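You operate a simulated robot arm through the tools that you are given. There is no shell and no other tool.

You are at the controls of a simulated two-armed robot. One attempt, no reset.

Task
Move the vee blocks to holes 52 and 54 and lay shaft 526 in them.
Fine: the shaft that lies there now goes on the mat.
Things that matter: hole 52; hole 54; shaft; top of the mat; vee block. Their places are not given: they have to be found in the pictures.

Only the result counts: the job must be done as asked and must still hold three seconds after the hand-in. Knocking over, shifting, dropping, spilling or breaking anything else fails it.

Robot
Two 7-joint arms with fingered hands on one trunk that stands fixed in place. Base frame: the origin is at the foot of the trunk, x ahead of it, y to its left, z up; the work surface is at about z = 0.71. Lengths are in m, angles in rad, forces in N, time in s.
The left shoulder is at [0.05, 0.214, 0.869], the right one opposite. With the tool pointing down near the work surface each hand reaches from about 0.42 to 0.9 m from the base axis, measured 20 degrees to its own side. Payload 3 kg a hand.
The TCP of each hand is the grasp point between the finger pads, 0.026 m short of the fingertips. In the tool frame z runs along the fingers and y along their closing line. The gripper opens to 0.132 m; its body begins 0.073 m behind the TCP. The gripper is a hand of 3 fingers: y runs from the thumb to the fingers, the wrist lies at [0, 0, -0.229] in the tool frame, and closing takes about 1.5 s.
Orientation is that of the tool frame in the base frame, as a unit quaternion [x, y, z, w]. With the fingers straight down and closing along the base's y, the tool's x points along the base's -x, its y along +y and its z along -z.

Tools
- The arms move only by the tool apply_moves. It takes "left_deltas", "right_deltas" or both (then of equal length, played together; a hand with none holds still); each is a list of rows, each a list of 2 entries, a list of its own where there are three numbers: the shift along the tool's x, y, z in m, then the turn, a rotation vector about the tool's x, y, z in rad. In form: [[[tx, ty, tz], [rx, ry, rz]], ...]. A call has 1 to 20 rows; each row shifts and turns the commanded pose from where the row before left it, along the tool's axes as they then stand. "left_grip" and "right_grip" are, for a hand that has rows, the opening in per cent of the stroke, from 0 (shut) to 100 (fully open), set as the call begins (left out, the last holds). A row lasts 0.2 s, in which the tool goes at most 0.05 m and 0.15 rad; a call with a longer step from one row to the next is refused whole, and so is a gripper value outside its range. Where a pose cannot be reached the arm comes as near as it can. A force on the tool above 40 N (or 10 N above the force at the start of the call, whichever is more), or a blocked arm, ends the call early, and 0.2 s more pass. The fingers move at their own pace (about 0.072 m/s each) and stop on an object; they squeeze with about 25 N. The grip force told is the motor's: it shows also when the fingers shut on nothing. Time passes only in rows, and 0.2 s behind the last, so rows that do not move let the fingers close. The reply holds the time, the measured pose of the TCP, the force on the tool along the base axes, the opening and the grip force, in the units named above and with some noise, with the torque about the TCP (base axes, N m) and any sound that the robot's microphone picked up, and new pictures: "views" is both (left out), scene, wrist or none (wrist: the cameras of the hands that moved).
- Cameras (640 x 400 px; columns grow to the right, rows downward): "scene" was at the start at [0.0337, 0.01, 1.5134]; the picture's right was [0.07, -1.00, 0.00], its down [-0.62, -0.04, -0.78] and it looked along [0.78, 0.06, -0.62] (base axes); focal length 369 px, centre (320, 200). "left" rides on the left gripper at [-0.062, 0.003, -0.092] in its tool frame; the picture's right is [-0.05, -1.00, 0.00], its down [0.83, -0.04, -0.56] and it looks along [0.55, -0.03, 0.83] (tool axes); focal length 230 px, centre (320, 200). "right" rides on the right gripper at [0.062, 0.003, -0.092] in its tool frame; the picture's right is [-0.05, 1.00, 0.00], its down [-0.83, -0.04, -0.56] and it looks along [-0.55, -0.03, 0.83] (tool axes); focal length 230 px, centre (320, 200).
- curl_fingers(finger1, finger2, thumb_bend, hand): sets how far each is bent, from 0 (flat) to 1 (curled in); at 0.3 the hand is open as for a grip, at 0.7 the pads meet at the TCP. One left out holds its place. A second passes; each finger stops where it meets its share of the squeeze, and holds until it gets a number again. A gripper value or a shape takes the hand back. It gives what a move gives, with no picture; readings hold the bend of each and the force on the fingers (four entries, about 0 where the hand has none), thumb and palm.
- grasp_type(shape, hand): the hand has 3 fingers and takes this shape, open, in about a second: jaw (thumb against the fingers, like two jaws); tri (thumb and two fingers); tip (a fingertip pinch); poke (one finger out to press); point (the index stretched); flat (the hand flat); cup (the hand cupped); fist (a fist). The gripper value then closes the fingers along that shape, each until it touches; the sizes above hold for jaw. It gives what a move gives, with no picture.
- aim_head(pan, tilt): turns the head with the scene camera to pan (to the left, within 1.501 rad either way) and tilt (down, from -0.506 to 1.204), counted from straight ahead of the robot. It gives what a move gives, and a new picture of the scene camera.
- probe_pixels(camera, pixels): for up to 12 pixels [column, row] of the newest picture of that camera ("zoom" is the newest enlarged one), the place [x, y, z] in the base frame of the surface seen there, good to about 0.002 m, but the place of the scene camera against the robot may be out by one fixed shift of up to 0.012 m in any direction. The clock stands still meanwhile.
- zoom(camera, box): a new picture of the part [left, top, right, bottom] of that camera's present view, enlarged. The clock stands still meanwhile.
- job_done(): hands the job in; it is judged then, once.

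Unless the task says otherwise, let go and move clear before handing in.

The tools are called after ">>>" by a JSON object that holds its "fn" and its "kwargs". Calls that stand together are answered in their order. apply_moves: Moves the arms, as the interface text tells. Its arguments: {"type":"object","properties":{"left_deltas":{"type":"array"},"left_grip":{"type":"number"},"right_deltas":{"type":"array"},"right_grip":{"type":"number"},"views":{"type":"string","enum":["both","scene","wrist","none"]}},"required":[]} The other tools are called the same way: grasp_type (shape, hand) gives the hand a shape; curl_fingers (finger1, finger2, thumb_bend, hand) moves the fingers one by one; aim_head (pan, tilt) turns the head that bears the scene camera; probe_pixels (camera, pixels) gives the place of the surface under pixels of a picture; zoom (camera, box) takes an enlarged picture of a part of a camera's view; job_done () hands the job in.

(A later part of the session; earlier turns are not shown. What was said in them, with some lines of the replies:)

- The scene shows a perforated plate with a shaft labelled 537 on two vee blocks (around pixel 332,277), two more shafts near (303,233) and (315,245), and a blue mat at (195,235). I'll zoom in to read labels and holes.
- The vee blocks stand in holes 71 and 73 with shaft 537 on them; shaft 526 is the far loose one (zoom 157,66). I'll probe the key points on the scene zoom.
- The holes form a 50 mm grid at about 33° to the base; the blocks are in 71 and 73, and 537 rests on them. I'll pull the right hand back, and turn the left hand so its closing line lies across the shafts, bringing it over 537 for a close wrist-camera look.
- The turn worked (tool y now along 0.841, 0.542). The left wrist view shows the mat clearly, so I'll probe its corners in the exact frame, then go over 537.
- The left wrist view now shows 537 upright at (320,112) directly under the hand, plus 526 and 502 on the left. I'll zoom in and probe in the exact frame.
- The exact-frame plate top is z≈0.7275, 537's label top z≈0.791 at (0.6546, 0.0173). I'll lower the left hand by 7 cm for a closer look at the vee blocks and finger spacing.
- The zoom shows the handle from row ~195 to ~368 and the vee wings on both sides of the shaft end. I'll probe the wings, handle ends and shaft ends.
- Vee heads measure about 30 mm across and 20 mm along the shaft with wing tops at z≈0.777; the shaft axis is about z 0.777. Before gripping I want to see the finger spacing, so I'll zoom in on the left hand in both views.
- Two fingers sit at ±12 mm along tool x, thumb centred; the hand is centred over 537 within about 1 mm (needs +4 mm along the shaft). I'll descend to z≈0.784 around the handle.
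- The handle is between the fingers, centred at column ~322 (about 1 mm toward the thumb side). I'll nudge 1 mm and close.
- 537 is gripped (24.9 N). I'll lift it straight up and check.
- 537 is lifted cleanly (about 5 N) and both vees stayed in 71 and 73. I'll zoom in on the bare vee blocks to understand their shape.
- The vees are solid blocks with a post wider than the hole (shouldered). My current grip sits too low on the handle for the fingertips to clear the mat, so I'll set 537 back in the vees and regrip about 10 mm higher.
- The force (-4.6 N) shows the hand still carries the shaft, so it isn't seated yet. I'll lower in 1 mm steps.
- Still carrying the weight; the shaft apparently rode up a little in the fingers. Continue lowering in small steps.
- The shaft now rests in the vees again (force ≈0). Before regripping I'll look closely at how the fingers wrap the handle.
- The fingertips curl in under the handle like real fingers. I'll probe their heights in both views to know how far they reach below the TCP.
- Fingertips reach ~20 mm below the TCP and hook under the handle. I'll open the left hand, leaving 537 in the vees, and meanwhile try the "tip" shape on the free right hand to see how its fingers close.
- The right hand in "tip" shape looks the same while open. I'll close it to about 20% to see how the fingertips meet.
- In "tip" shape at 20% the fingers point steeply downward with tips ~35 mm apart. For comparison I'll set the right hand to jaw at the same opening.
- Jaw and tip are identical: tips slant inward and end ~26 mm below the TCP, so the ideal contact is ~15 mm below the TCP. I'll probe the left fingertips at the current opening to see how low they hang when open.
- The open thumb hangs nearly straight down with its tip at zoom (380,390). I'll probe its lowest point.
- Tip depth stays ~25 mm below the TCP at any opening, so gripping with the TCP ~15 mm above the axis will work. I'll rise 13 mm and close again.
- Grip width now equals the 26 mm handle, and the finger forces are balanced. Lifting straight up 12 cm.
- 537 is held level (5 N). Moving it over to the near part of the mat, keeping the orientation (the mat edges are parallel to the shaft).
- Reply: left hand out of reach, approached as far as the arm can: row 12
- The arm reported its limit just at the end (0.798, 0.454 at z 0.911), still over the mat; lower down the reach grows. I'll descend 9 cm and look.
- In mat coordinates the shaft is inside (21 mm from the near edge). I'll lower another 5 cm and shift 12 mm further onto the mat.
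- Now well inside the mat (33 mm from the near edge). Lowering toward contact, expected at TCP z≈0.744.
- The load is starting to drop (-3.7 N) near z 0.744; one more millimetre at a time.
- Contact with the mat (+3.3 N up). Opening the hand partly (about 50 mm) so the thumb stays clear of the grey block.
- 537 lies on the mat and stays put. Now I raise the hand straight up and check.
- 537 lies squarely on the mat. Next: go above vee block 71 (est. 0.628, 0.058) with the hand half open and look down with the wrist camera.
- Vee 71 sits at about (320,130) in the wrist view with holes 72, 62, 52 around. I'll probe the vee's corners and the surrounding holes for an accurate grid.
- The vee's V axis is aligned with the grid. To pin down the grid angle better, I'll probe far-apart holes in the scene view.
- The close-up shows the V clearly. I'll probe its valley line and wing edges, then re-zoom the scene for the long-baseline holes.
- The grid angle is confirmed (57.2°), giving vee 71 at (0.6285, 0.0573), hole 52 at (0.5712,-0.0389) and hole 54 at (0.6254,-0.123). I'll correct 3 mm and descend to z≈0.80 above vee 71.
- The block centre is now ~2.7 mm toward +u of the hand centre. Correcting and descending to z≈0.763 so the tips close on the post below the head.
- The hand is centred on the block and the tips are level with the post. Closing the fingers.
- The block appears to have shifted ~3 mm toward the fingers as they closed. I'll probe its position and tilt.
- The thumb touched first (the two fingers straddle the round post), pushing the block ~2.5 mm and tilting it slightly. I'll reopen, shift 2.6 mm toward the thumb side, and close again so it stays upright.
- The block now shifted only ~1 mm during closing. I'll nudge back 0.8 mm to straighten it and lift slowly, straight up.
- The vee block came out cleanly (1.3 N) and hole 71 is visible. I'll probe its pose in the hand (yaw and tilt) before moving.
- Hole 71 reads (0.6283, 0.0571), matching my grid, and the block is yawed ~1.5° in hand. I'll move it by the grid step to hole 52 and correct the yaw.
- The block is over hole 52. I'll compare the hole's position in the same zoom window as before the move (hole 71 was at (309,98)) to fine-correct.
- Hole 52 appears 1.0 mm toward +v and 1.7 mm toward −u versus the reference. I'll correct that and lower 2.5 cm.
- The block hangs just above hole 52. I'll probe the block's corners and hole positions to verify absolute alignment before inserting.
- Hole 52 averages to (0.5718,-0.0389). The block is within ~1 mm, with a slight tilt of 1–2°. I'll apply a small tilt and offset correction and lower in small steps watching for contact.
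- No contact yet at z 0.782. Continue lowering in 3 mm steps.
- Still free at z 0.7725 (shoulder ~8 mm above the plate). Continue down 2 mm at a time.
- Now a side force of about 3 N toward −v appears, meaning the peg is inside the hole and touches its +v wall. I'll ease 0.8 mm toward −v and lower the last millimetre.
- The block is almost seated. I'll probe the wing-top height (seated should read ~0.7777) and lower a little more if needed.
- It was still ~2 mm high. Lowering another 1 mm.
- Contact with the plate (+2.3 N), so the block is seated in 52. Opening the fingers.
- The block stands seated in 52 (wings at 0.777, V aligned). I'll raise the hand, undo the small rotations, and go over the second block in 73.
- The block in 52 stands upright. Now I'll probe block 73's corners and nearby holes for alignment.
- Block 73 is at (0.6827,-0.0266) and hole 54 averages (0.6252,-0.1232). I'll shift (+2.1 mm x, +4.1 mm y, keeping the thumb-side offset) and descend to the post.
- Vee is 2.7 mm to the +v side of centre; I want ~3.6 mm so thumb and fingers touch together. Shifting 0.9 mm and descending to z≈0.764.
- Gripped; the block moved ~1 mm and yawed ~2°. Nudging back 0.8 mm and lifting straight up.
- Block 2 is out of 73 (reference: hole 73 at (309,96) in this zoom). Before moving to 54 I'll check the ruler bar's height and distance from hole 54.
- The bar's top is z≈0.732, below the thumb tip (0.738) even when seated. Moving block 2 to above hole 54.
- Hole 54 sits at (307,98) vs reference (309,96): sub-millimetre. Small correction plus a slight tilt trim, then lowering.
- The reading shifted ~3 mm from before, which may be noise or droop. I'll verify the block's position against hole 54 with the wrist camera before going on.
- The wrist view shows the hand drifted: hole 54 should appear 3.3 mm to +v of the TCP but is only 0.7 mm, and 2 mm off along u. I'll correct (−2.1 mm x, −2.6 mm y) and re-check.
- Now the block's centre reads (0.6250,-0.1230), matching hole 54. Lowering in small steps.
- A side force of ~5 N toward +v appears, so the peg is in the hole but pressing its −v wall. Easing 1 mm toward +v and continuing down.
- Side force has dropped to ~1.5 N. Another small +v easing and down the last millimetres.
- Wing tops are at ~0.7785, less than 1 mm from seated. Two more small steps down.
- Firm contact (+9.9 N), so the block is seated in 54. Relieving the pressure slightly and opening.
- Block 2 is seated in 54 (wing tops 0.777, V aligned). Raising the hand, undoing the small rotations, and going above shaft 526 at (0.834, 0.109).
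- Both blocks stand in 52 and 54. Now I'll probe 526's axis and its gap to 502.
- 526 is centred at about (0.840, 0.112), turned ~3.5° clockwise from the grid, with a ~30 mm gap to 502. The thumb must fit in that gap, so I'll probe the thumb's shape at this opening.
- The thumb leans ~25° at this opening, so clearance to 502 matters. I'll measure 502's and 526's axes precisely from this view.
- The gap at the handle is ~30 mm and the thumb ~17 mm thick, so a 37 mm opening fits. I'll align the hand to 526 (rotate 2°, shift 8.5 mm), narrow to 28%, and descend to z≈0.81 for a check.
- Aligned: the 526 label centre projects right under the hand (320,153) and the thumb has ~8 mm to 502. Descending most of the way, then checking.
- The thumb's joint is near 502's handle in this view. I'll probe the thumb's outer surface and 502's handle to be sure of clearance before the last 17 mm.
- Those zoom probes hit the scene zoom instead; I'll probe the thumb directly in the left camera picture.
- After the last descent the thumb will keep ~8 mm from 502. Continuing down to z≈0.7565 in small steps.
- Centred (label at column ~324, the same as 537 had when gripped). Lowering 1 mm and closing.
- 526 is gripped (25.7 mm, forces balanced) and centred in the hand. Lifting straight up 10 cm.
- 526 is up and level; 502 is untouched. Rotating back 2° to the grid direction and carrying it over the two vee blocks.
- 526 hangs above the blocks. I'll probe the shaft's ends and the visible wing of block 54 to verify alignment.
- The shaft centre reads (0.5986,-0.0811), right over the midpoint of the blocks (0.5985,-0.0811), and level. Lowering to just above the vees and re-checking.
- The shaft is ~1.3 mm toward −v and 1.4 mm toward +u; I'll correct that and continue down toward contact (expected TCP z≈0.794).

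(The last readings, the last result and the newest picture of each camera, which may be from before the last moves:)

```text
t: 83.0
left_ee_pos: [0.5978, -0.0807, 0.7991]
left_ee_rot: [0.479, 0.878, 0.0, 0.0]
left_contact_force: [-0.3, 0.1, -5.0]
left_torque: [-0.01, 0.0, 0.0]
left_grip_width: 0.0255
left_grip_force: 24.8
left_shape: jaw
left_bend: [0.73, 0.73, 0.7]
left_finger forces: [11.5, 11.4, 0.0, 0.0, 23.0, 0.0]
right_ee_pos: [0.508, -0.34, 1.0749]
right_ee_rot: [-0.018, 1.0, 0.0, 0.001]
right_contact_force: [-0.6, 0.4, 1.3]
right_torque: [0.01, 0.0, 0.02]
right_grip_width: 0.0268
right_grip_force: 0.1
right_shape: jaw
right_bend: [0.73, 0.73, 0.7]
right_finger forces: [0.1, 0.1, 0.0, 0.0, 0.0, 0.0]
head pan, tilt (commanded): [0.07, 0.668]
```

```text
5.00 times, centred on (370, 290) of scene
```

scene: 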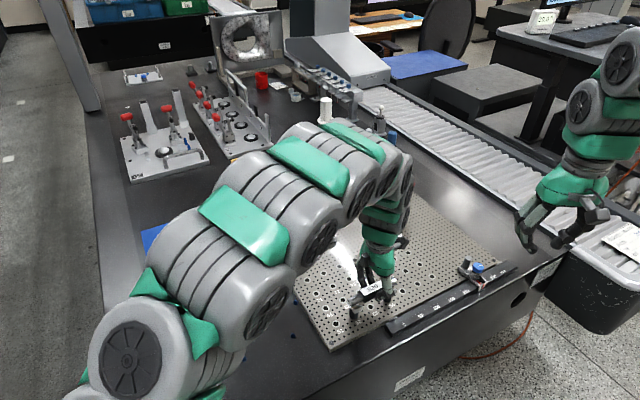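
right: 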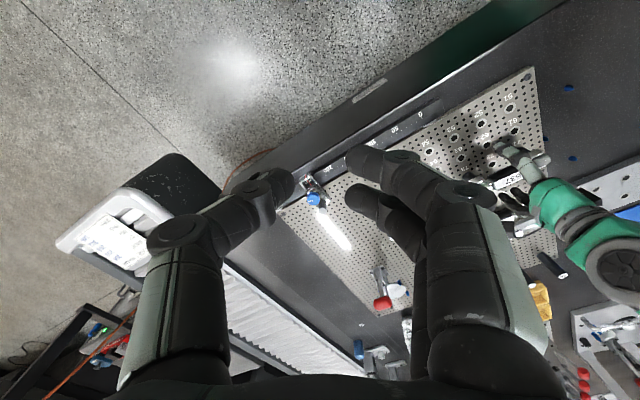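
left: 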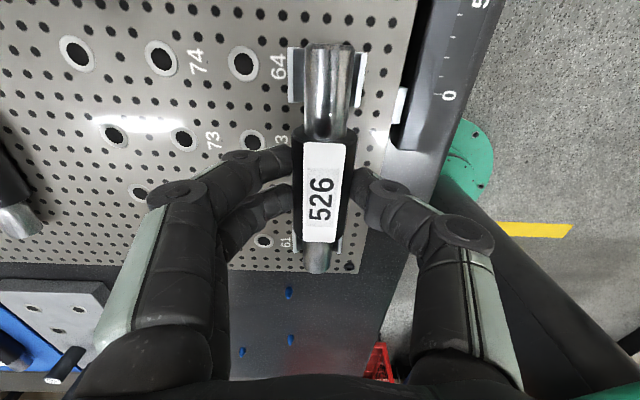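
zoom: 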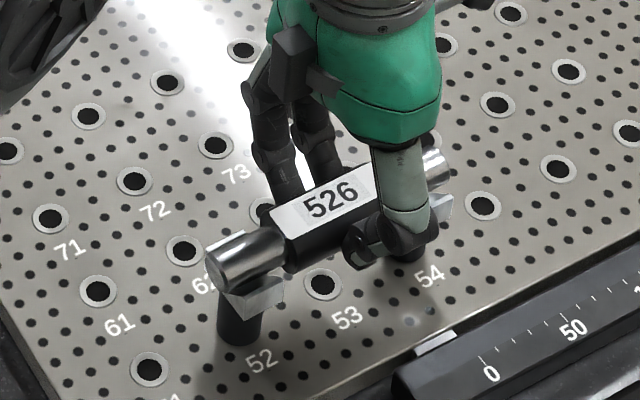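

Both wings of block 54 show nearly evenly beside the shaft (about 1 mm off). Small +v nudge and then 1 mm steps to contact.

>>> {"fn": "apply_moves", "kwargs": {"left_deltas": [[[0, 0.0006, 0.001], [0, 0, 0]], [[0, 0, 0.001], [0, 0, 0]], [[0, 0, 0], [0, 0, 0]]], "views": "none"}}

>>> {"fn": "apply_moves", "kwargs": {"left_deltas": [[[0, 0, 0.001], [0, 0, 0]], [[0, 0, 0], [0, 0, 0]]], "views": "none"}}

>>> {"fn": "apply_moves", "kwargs": {"left_deltas": [[[0, 0, 0.001], [0, 0, 0]], [[0, 0, 0], [0, 0, 0]]], "views": "none"}}

```text
t: 83.8
left_ee_pos: [0.5982, -0.0801, 0.797]
left_ee_rot: [0.479, 0.878, 0.001, -0.001]
left_contact_force: [-0.2, -0.4, -4.7]
left_torque: [0.01, 0.01, 0.0]
left_grip_width: 0.0255
left_grip_force: 24.8
left_shape: jaw
left_bend: [0.73, 0.73, 0.7]
left_finger forces: [11.5, 11.4, 0.0, 0.0, 23.0, 0.0]
right_ee_pos: [0.5065, -0.3413, 1.0734]
right_ee_rot: [-0.018, 1.0, 0.0, 0.0]
right_contact_force: [0.2, 0.9, 0.1]
right_torque: [0.02, 0.0, 0.04]
right_grip_width: 0.027
right_grip_force: 0.2
right_shape: jaw
right_bend: [0.73, 0.73, 0.7]
right_finger forces: [0.0, 0.0, 0.0, 0.0, 0.0, 0.1]
head pan, tilt (commanded): [0.07, 0.668]
```

```text
t: 84.4
left_ee_pos: [0.5978, -0.0808, 0.796]
left_ee_rot: [0.48, 0.877, 0.0, 0.0]
left_contact_force: [-0.3, 1.1, -5.4]
left_torque: [-0.03, -0.02, -0.04]
left_grip_width: 0.0254
left_grip_force: 25.1
left_shape: jaw
left_bend: [0.73, 0.73, 0.7]
left_finger forces: [11.5, 11.3, 0.1, 0.0, 23.0, 0.0]
right_ee_pos: [0.5059, -0.3404, 1.0733]
right_ee_rot: [-0.019, 1.0, 0.0, 0.001]
right_contact_force: [-0.4, 0.0, -0.1]
right_torque: [0.02, 0.0, -0.04]
right_grip_width: 0.0271
right_grip_force: 0.0
right_shape: jaw
right_bend: [0.73, 0.73, 0.7]
right_finger forces: [0.0, 0.1, 0.0, 0.0, 0.0, 0.0]
head pan, tilt (commanded): [0.07, 0.668]
```

```text
t: 85.0
left_ee_pos: [0.5976, -0.0804, 0.7955]
left_ee_rot: [0.479, 0.878, -0.001, 0.0]
left_contact_force: [-0.3, -0.6, -4.7]
left_torque: [0.0, 0.01, 0.0]
left_grip_width: 0.0254
left_grip_force: 24.7
left_shape: jaw
left_bend: [0.73, 0.73, 0.7]
left_finger forces: [11.6, 11.1, 0.0, 0.0, 22.9, 0.0]
right_ee_pos: [0.5059, -0.3399, 1.0724]
right_ee_rot: [-0.018, 1.0, 0.0, 0.0]
right_contact_force: [0.3, -0.2, 0.6]
right_torque: [-0.01, 0.0, -0.03]
right_grip_width: 0.0266
right_grip_force: 0.1
right_shape: jaw
right_bend: [0.73, 0.73, 0.7]
right_finger forces: [0.0, 0.0, 0.0, 0.0, 0.0, 0.0]
head pan, tilt (commanded): [0.07, 0.668]
```

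Still carrying the full weight at z 0.7955. Continue in 1 mm steps.

>>> {"fn": "apply_moves", "kwargs": {"left_deltas": [[[0, 0, 0.001], [0, 0, 0]], [[0, 0, 0], [0, 0, 0]]], "views": "none"}}

>>> {"fn": "apply_moves", "kwargs": {"left_deltas": [[[0, 0, 0.001], [0, 0, 0]], [[0, 0, 0], [0, 0, 0]]], "views": "wrist"}}

>>> {"fn": "zoom", "kwargs": {"camera": "left", "box": [240, 20, 400, 130]}}

```text
t: 85.6
left_ee_pos: [0.5981, -0.0795, 0.7956]
left_ee_rot: [0.479, 0.878, 0.0, 0.0]
left_contact_force: [0.5, 0.4, -2.7]
left_torque: [0.01, 0.01, 0.01]
left_grip_width: 0.0255
left_grip_force: 24.7
left_shape: jaw
left_bend: [0.73, 0.73, 0.7]
left_finger forces: [11.8, 11.7, 0.0, 0.0, 22.8, 0.1]
right_ee_pos: [0.506, -0.3398, 1.0725]
right_ee_rot: [-0.019, 1.0, 0.001, 0.0]
right_contact_force: [-0.6, 0.2, 0.1]
right_torque: [0.01, 0.02, 0.02]
right_grip_width: 0.0266
right_grip_force: 0.2
right_shape: jaw
right_bend: [0.73, 0.73, 0.7]
right_finger forces: [0.0, 0.0, 0.1, 0.1, 0.0, 0.0]
head pan, tilt (commanded): [0.07, 0.668]
```

```text
t: 86.2
left_ee_pos: [0.5971, -0.0802, 0.7925]
left_ee_rot: [0.48, 0.877, -0.001, 0.0]
left_contact_force: [0.2, 0.1, 4.0]
left_torque: [0.01, -0.01, 0.04]
left_grip_width: 0.0258
left_grip_force: 25.1
left_shape: jaw
left_bend: [0.73, 0.73, 0.7]
left_finger forces: [12.5, 12.4, 0.1, 0.0, 23.8, 0.0]
right_ee_pos: [0.5068, -0.3395, 1.0741]
right_ee_rot: [-0.018, 1.0, 0.001, 0.0]
right_contact_force: [-0.4, -0.1, 0.5]
right_torque: [-0.01, -0.01, -0.01]
right_grip_width: 0.0268
right_grip_force: 0.0
right_shape: jaw
right_bend: [0.73, 0.73, 0.7]
right_finger forces: [0.0, 0.0, 0.0, 0.0, 0.1, 0.0]
head pan, tilt (commanded): [0.07, 0.668]
```

left: 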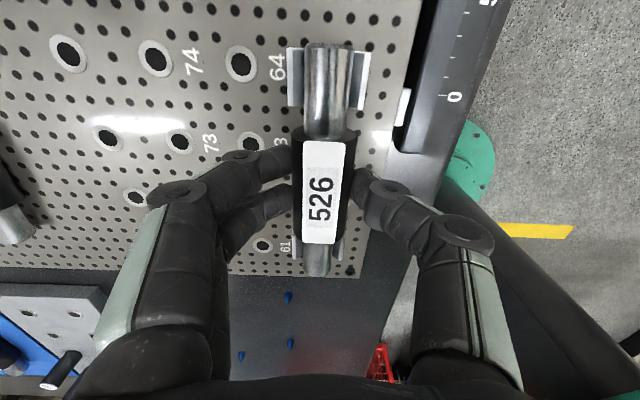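

```text
3.64 times, centred on (320, 75) of left
```

zoom: 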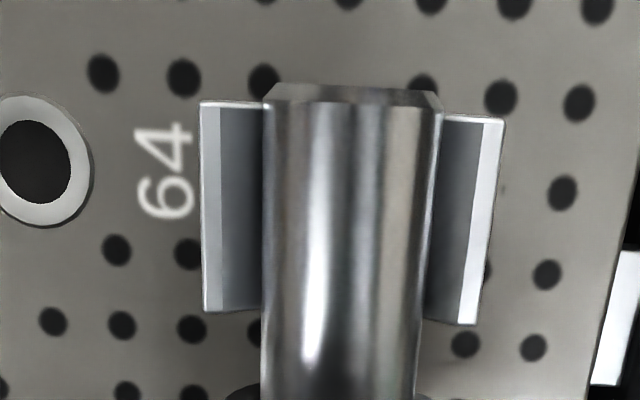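

The load transferred (+4 N) with no side force, and the shaft sits symmetrically in block 54's V. I'll check end heights and block heights before releasing.

>>> {"fn": "probe_pixels", "kwargs": {"camera": "left", "pixels": [[329, 50], [328, 70], [326, 120], [316, 255], [316, 268], [297, 60], [297, 90], [362, 65], [358, 95], [297, 255], [338, 250], [320, 190]]}}

>>> {"fn": "zoom", "kwargs": {"camera": "left", "box": [270, 220, 370, 290]}}

>>> {"fn": "zoom", "kwargs": {"camera": "scene", "box": [330, 250, 410, 330]}}

```text
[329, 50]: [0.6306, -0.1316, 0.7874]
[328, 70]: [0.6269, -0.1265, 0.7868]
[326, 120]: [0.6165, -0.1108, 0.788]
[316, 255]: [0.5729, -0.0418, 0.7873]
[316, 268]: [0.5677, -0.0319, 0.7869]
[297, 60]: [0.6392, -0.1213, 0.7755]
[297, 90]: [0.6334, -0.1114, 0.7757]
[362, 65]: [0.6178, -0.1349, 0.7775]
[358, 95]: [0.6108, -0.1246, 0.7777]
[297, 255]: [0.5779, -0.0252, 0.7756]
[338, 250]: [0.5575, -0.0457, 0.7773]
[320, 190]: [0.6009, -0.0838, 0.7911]
```

```text
5.71 times, centred on (320, 255) of left
```

zoom: 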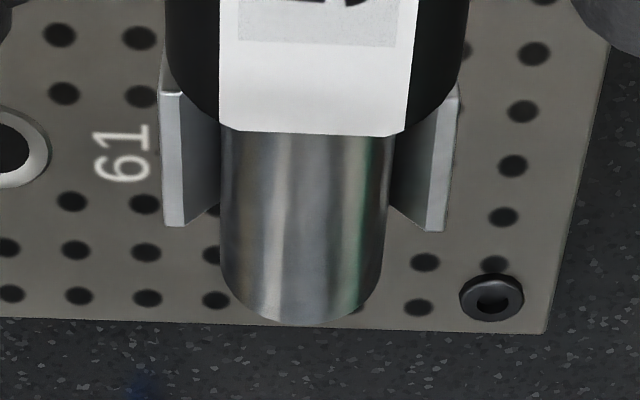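

```text
5.00 times, centred on (370, 290) of scene
```

zoom: 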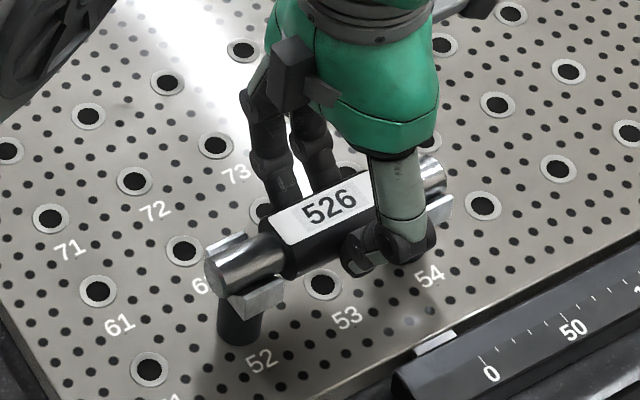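

Both shaft ends read 0.787, the same seated height as 537 had. Releasing the shaft.

>>> {"fn": "apply_moves", "kwargs": {"left_deltas": [[[0, 0, -0.0005], [0, 0, 0]], [[0, 0, 0], [0, 0, 0]], [[0, 0, 0], [0, 0, 0]]], "views": "none"}}

>>> {"fn": "apply_moves", "kwargs": {"left_deltas": [[[0, 0, 0], [0, 0, 0]], [[0, 0, 0], [0, 0, 0]], [[0, 0, 0], [0, 0, 0]], [[0, 0, 0], [0, 0, 0]]], "left_grip": 45, "views": "wrist"}}

>>> {"fn": "apply_moves", "kwargs": {"left_deltas": [[[0, 0, -0.01], [0, 0, 0]], [[0, 0, -0.02], [0, 0, 0]], [[0, 0, -0.03], [0, 0, 0]], [[0, 0, -0.04], [0, 0, 0]], [[0, 0, 0], [0, 0, 0]]], "views": "both"}}

>>> {"fn": "zoom", "kwargs": {"camera": "left", "box": [240, 30, 420, 220]}}

>>> {"fn": "zoom", "kwargs": {"camera": "scene", "box": [310, 230, 430, 340]}}

```text
t: 87.0
left_ee_pos: [0.5994, -0.0796, 0.7936]
left_ee_rot: [0.479, 0.878, 0.0, 0.0]
left_contact_force: [-0.1, 0.0, 0.5]
left_torque: [-0.01, 0.05, 0.03]
left_grip_width: 0.0259
left_grip_force: 25.1
left_shape: jaw
left_bend: [0.73, 0.73, 0.7]
left_finger forces: [12.0, 11.7, 0.1, 0.0, 24.3, 0.0]
right_ee_pos: [0.5071, -0.3405, 1.0736]
right_ee_rot: [-0.018, 1.0, -0.001, 0.0]
right_contact_force: [-1.2, 0.3, -0.4]
right_torque: [-0.01, 0.01, -0.01]
right_grip_width: 0.0269
right_grip_force: 0.0
right_shape: jaw
right_bend: [0.73, 0.73, 0.7]
right_finger forces: [0.0, 0.1, 0.1, 0.1, 0.1, 0.0]
head pan, tilt (commanded): [0.07, 0.668]
```

```text
t: 88.0
left_ee_pos: [0.5978, -0.0791, 0.7946]
left_ee_rot: [0.48, 0.877, 0.0, 0.0]
left_contact_force: [-0.4, -0.6, -0.1]
left_torque: [0.02, 0.01, 0.01]
left_grip_width: 0.0585
left_grip_force: 0.0
left_shape: jaw
left_bend: [0.73, 0.73, 0.7]
left_finger forces: [0.1, 0.0, 0.1, 0.1, 0.0, 0.1]
right_ee_pos: [0.5072, -0.3396, 1.074]
right_ee_rot: [-0.018, 1.0, 0.0, 0.001]
right_contact_force: [-1.5, -0.8, -0.1]
right_torque: [-0.01, 0.0, -0.03]
right_grip_width: 0.0267
right_grip_force: 0.1
right_shape: jaw
right_bend: [0.73, 0.73, 0.7]
right_finger forces: [0.1, 0.0, 0.0, 0.0, 0.0, 0.0]
head pan, tilt (commanded): [0.07, 0.668]
```

left: 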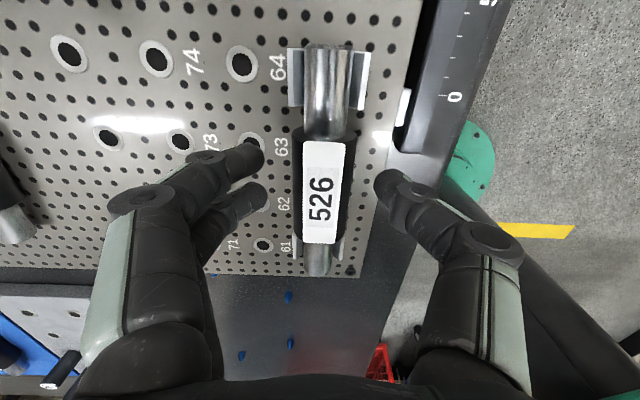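

```text
t: 89.2
left_ee_pos: [0.5976, -0.0812, 0.894]
left_ee_rot: [0.48, 0.878, 0.0, 0.0]
left_contact_force: [1.1, -1.1, 0.5]
left_torque: [0.02, 0.0, -0.01]
left_grip_width: 0.0587
left_grip_force: 0.1
left_shape: jaw
left_bend: [0.73, 0.73, 0.7]
left_finger forces: [0.0, 0.0, 0.1, 0.1, 0.1, 0.0]
right_ee_pos: [0.5071, -0.34, 1.0736]
right_ee_rot: [-0.018, 1.0, 0.0, 0.0]
right_contact_force: [0.1, -0.2, 0.1]
right_torque: [0.01, 0.0, -0.01]
right_grip_width: 0.0266
right_grip_force: 0.0
right_shape: jaw
right_bend: [0.73, 0.73, 0.7]
right_finger forces: [0.0, 0.0, 0.0, 0.0, 0.1, 0.0]
head pan, tilt (commanded): [0.07, 0.668]
```

scene: 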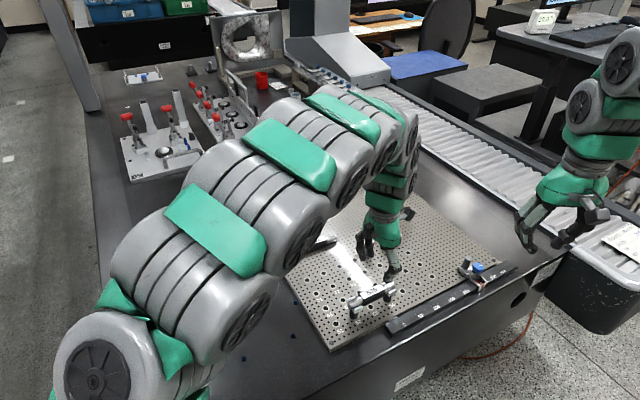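
left: 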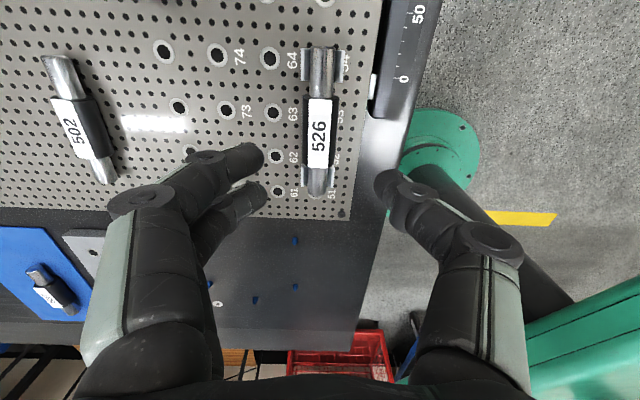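

```text
2.11 times, centred on (330, 125) of left
```

zoom: 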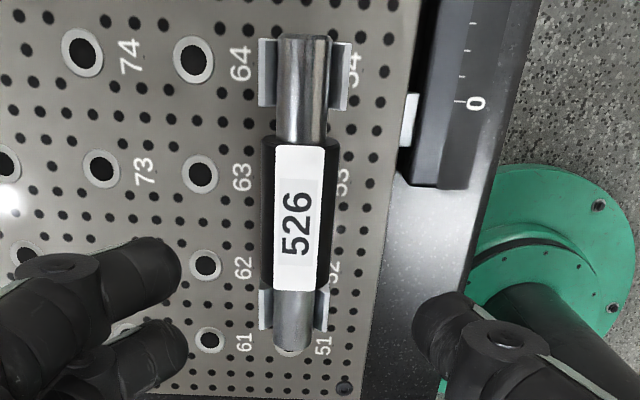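

```text
3.64 times, centred on (370, 285) of scene
```

zoom: 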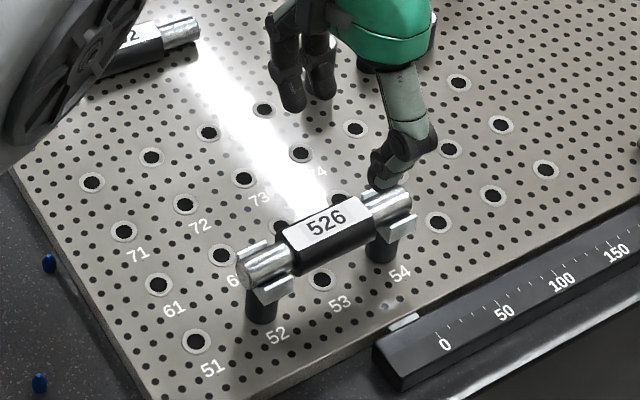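

526 rests in both blocks at 52 and 54. Moving the left hand up and clear, then a final check of the whole scene.

>>> {"fn": "apply_moves", "kwargs": {"left_deltas": [[[0, 0, -0.04], [0, 0, 0]], [[0, 0, -0.04], [0, 0, 0]], [[0, 0, -0.04], [0, 0, 0]], [[0.0297, 0.0217, 0], [0, 0, 0]], [[0.0297, 0.0217, 0], [0, 0, 0]], [[0.0297, 0.0217, 0], [0, 0, 0]], [[0.0297, 0.0217, 0], [0, 0, 0]], [[0.0297, 0.0217, 0], [0, 0, 0]], [[0.0297, 0.0217, 0], [0, 0, 0]], [[0.0297, 0.0217, 0], [0, 0, 0]], [[0.0297, 0.0217, 0], [0, 0, 0]], [[0, 0, 0], [0, 0, 0]]], "views": "both"}}

>>> {"fn": "zoom", "kwargs": {"camera": "scene", "box": [260, 200, 440, 350]}}

>>> {"fn": "zoom", "kwargs": {"camera": "scene", "box": [330, 270, 400, 325]}}

>>> {"fn": "zoom", "kwargs": {"camera": "scene", "box": [130, 190, 290, 310]}}

```text
t: 91.8
left_ee_pos: [0.6168, 0.2134, 1.0139]
left_ee_rot: [0.48, 0.877, -0.001, 0.0]
left_contact_force: [0.7, -0.4, -0.1]
left_torque: [0.02, 0.03, -0.01]
left_grip_width: 0.0587
left_grip_force: 0.0
left_shape: jaw
left_bend: [0.73, 0.73, 0.7]
left_finger forces: [0.0, 0.0, 0.1, 0.1, 0.0, 0.0]
right_ee_pos: [0.5056, -0.3395, 1.0743]
right_ee_rot: [-0.018, 1.0, 0.0, 0.0]
right_contact_force: [0.1, 0.2, -0.3]
right_torque: [0.03, 0.01, 0.0]
right_grip_width: 0.0268
right_grip_force: 0.2
right_shape: jaw
right_bend: [0.73, 0.73, 0.7]
right_finger forces: [0.1, 0.1, 0.1, 0.0, 0.0, 0.0]
head pan, tilt (commanded): [0.07, 0.668]
```

scene: 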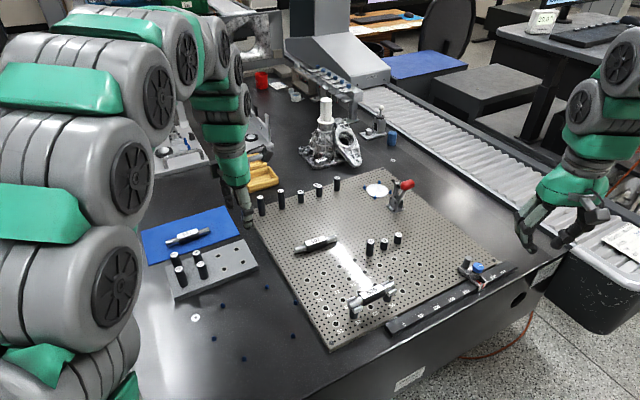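
left: 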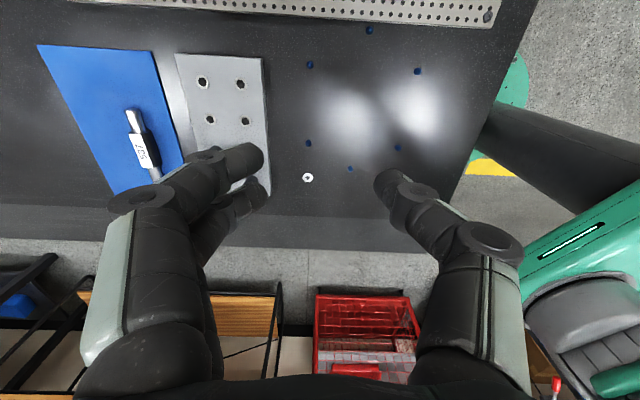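

```text
2.67 times, centred on (350, 275) of scene
```

zoom: 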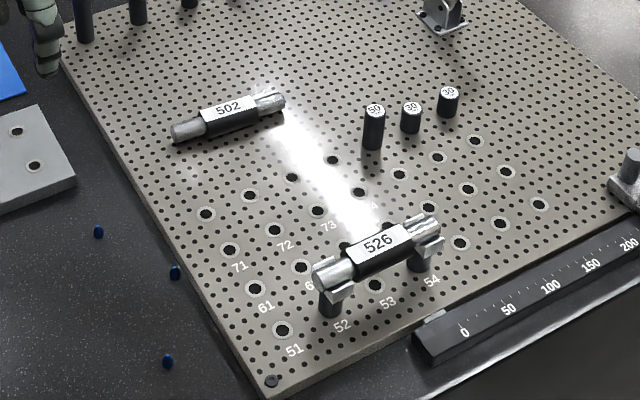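

```text
7.27 times, centred on (365, 298) of scene
```

zoom: 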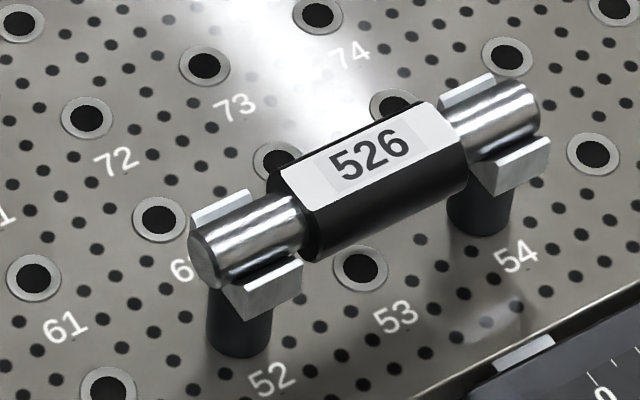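

```text
3.33 times, centred on (210, 250) of scene
```

zoom: 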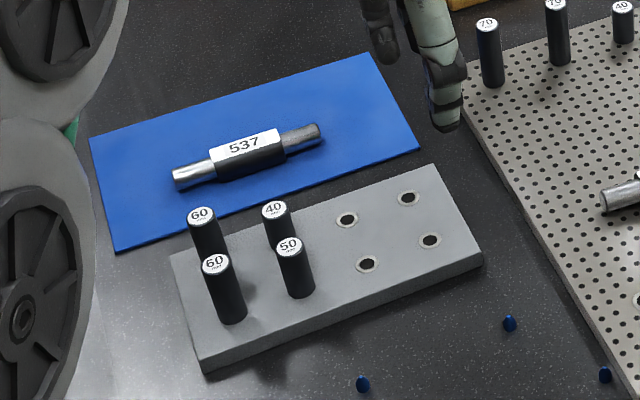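

The final pictures show 526 lying in both vee blocks at 52 and 54 (zoom labels 52 and 54 right beside the posts), 537 fully on the blue mat, 502 and everything else in place, and both hands clear. Handing in.

>>> {"fn": "job_done", "kwargs": {}}

```text
The job is handed in.
```

The job is done and handed in; I haven't seen a verdict from the judge.

- **Vee blocks:** both are out of holes 71 and 73 and seated upright in holes 52 and 54.
- **Shaft 526:** it lies in both vees. Both ends read the same height, and that matches how 537 sat before.
- **Shaft 537:** it lies fully on the blue mat, about 2 cm in from the nearest edge.
- **Everything else:** nothing else looked moved or knocked in the last pictures. That includes shaft 502, which lay close beside 526. Both hands are empty and clear of the work.

I lifted 537 once and set it back in the vees to regrip it higher, because the first grip would have put the fingertips into the mat. Each block also touched the side of its new hole on the way in and needed about a millimetre of easing.
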